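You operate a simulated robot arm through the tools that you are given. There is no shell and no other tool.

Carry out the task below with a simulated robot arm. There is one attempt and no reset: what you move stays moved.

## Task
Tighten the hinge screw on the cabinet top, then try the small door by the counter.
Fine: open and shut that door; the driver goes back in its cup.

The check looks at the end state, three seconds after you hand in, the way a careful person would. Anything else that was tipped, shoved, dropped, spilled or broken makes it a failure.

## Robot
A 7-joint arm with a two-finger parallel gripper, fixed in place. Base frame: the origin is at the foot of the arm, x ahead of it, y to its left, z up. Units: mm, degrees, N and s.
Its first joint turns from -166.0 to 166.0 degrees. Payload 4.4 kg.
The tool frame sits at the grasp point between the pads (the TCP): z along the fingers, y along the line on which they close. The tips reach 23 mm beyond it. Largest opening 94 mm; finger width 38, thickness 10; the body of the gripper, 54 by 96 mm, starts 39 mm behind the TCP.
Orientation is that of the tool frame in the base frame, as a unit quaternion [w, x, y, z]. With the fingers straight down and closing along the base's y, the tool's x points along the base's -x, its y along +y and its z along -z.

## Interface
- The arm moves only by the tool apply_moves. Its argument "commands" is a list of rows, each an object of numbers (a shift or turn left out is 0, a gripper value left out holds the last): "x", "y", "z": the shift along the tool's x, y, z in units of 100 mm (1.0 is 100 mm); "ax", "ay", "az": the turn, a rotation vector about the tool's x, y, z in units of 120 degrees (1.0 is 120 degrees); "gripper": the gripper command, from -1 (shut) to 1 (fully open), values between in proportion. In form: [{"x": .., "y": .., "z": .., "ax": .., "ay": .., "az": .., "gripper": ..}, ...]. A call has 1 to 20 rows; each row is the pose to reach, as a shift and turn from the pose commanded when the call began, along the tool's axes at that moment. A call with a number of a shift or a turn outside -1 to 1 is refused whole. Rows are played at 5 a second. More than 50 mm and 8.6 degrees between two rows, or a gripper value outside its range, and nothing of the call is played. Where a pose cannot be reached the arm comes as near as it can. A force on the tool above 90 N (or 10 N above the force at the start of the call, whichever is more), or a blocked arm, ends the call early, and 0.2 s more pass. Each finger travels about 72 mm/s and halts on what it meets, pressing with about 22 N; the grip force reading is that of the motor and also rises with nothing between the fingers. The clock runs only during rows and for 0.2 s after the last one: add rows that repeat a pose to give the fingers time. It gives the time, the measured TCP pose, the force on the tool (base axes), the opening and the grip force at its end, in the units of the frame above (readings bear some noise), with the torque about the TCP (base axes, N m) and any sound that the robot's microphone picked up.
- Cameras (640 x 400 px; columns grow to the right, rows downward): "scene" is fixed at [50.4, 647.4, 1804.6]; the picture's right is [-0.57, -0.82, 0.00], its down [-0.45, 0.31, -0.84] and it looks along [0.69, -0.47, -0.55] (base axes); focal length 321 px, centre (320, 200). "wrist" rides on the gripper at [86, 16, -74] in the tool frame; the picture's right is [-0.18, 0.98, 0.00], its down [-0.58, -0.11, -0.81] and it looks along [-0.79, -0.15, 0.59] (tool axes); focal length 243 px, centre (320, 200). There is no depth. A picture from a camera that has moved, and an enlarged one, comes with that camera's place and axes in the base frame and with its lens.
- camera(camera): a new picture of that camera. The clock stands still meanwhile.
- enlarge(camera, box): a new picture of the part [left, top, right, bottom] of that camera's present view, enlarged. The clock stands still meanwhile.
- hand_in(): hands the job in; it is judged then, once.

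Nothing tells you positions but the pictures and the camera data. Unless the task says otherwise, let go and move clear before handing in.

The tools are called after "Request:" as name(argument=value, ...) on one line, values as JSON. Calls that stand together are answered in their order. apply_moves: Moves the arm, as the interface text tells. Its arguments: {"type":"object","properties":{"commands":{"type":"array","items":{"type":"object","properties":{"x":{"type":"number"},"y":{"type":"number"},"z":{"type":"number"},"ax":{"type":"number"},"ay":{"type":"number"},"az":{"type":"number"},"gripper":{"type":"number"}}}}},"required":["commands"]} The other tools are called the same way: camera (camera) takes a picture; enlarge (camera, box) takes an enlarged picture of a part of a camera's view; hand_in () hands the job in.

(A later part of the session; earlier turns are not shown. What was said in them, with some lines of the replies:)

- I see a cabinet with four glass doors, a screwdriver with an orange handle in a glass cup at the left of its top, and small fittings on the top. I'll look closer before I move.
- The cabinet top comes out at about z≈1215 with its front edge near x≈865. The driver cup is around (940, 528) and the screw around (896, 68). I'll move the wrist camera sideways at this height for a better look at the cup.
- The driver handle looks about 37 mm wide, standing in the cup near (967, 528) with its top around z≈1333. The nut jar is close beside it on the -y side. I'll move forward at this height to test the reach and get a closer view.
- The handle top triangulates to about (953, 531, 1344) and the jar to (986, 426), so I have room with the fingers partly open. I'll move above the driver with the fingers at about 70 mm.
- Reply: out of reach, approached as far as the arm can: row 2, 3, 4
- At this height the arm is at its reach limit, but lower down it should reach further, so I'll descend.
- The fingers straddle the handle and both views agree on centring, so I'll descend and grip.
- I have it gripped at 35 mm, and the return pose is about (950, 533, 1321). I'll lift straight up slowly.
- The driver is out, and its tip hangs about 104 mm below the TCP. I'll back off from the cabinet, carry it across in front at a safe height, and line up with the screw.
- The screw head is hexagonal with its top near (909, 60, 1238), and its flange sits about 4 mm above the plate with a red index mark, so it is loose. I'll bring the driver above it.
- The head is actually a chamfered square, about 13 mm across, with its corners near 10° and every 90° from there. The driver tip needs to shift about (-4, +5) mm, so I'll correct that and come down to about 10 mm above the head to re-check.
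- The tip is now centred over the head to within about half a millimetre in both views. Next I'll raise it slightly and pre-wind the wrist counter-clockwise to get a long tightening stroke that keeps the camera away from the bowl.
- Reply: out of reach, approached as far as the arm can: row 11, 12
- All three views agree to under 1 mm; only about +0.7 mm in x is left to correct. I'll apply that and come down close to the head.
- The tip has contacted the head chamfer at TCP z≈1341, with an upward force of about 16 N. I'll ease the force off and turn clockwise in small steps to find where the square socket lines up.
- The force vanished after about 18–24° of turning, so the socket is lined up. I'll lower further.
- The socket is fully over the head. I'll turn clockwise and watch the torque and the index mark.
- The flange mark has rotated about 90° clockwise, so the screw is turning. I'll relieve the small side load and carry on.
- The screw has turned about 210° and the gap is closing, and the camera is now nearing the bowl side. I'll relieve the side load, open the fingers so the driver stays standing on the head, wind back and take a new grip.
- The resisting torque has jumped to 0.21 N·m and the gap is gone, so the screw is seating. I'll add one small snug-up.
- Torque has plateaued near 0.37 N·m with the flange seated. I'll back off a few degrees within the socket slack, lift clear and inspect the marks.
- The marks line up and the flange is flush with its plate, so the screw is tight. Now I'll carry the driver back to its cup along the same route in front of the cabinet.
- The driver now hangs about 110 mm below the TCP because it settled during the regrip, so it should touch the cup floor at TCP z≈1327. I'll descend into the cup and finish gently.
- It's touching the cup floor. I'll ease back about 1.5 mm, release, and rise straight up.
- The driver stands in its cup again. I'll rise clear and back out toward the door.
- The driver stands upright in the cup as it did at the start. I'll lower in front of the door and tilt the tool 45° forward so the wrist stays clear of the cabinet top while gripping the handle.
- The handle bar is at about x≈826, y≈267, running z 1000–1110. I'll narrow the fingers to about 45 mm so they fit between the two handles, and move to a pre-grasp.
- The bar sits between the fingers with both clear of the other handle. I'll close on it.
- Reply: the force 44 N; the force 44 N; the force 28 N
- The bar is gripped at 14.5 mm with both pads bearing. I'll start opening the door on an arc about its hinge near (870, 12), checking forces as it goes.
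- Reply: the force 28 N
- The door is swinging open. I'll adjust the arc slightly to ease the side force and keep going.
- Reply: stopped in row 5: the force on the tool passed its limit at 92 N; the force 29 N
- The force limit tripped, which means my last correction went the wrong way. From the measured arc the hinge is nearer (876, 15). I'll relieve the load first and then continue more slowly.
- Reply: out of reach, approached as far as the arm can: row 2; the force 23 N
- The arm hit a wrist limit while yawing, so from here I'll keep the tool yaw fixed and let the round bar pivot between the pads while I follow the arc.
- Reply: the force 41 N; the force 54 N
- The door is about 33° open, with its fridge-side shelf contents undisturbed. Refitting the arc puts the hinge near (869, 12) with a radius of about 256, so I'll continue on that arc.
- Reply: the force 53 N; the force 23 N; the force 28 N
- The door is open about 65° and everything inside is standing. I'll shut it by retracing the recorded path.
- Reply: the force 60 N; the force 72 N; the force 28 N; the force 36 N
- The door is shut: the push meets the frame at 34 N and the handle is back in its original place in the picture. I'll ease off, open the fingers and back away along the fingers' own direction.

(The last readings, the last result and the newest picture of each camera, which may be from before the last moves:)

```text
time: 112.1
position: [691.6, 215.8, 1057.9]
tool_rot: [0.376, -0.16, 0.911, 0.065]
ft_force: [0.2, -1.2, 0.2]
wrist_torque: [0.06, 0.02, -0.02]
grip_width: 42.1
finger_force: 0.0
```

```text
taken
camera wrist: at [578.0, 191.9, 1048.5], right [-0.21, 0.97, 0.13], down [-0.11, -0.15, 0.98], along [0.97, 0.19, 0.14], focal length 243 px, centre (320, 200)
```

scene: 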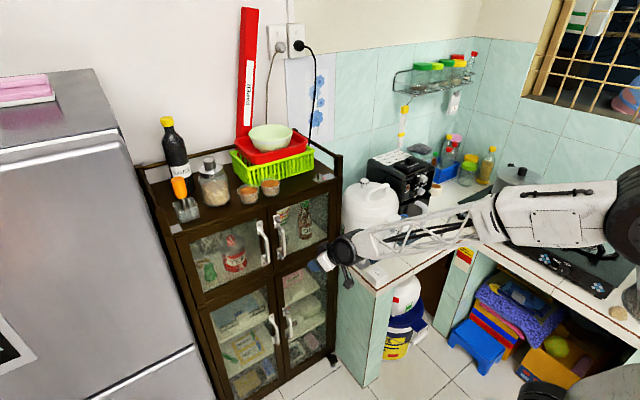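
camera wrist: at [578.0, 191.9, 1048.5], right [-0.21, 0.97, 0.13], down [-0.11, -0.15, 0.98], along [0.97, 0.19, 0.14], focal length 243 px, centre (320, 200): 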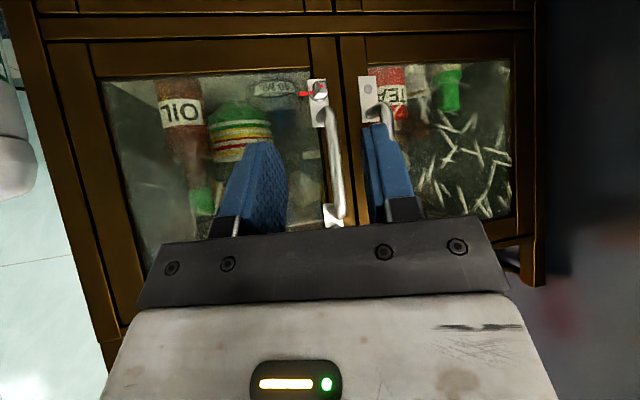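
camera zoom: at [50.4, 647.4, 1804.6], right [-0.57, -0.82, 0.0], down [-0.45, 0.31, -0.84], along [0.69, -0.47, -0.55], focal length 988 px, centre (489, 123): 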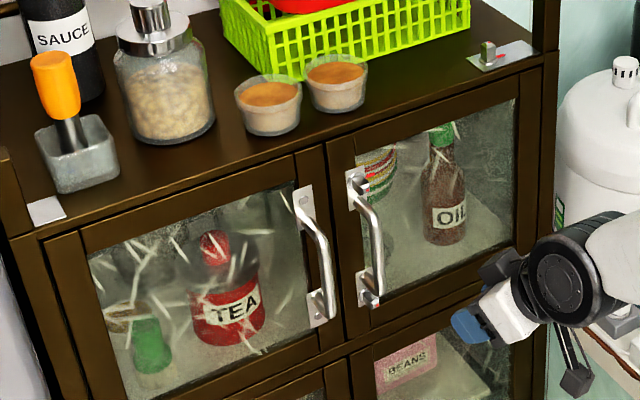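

The door is closed flush and the driver is in its cup. I'll do a final close check on the screw, the door edge and the driver.

Request:
enlarge(camera="scene", box=[310, 160, 345, 185])

Request:
enlarge(camera="scene", box=[260, 180, 350, 270])

Request:
enlarge(camera="scene", box=[165, 165, 215, 235])

```text
16.00 times, centred on (328, 172) of scene
camera zoom: at [50.4, 647.4, 1804.6], right [-0.57, -0.82, 0.0], down [-0.45, 0.31, -0.84], along [0.69, -0.47, -0.55], focal length 5136 px, centre (200, 640)
```

zoom: 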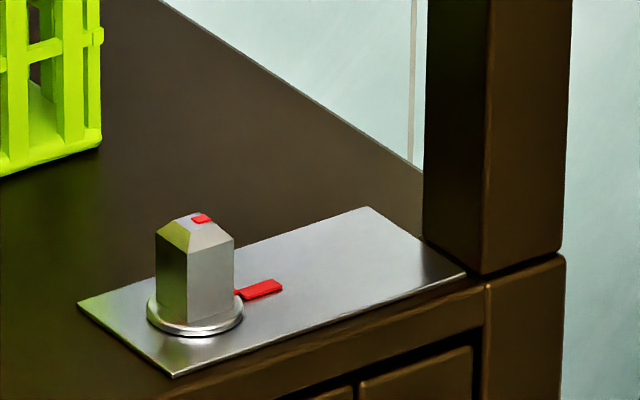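

```text
4.44 times, centred on (305, 225) of scene
camera zoom: at [50.4, 647.4, 1804.6], right [-0.57, -0.82, 0.0], down [-0.45, 0.31, -0.84], along [0.69, -0.47, -0.55], focal length 1427 px, centre (387, 89)
```

zoom: 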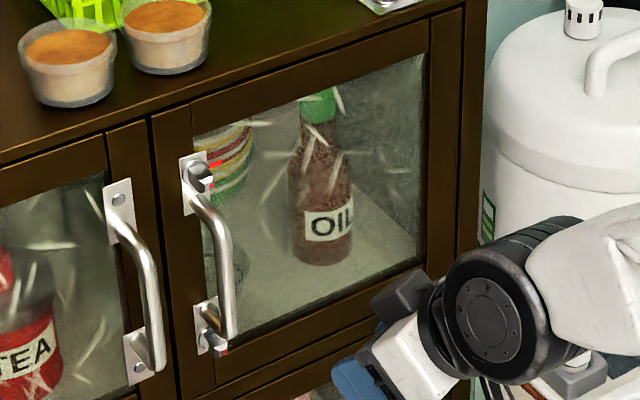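

```text
5.71 times, centred on (190, 200) of scene
camera zoom: at [50.4, 647.4, 1804.6], right [-0.57, -0.82, 0.0], down [-0.45, 0.31, -0.84], along [0.69, -0.47, -0.55], focal length 1834 px, centre (1063, 200)
```

zoom: 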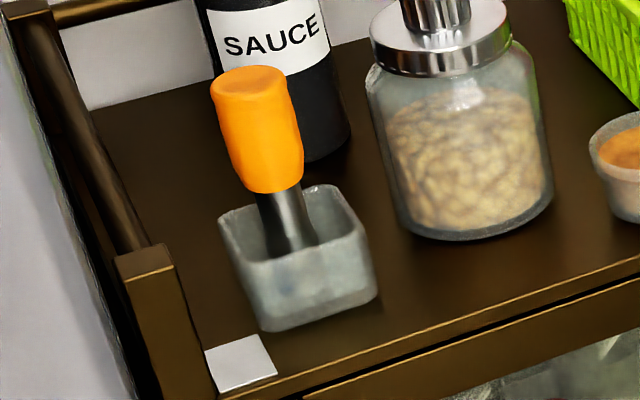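

The screw is seated with its marks lined up, the driver stands in its cup, the door is shut and nothing else has moved. The gripper is open and clear, so I'm handing in.

Request:
hand_in()

```text
The job is handed in.
```

The hinge screw is tight, the small door by the counter has been opened and shut, and the driver is back in its cup. I handed the job in, and no result has come back yet.

- **Screw:** it took about 325° clockwise in two grips. The flange is now flush with its plate, the red marks line up, and it held at about 0.37 N·m when snugged up.
- **Door:** it swung open to about 65° and shut flush, with the things on its shelf still standing. Partway through opening, one move stopped at the 90 N force limit because I was following the wrong arc. I corrected the path, and the door and handle looked unchanged afterwards.
- **Driver:** it stands upright in its cup, much as it did at the start.
- **Everything else:** I saw nothing tipped, shoved or spilled in the final pictures. The gripper is open and clear of the cabinet.
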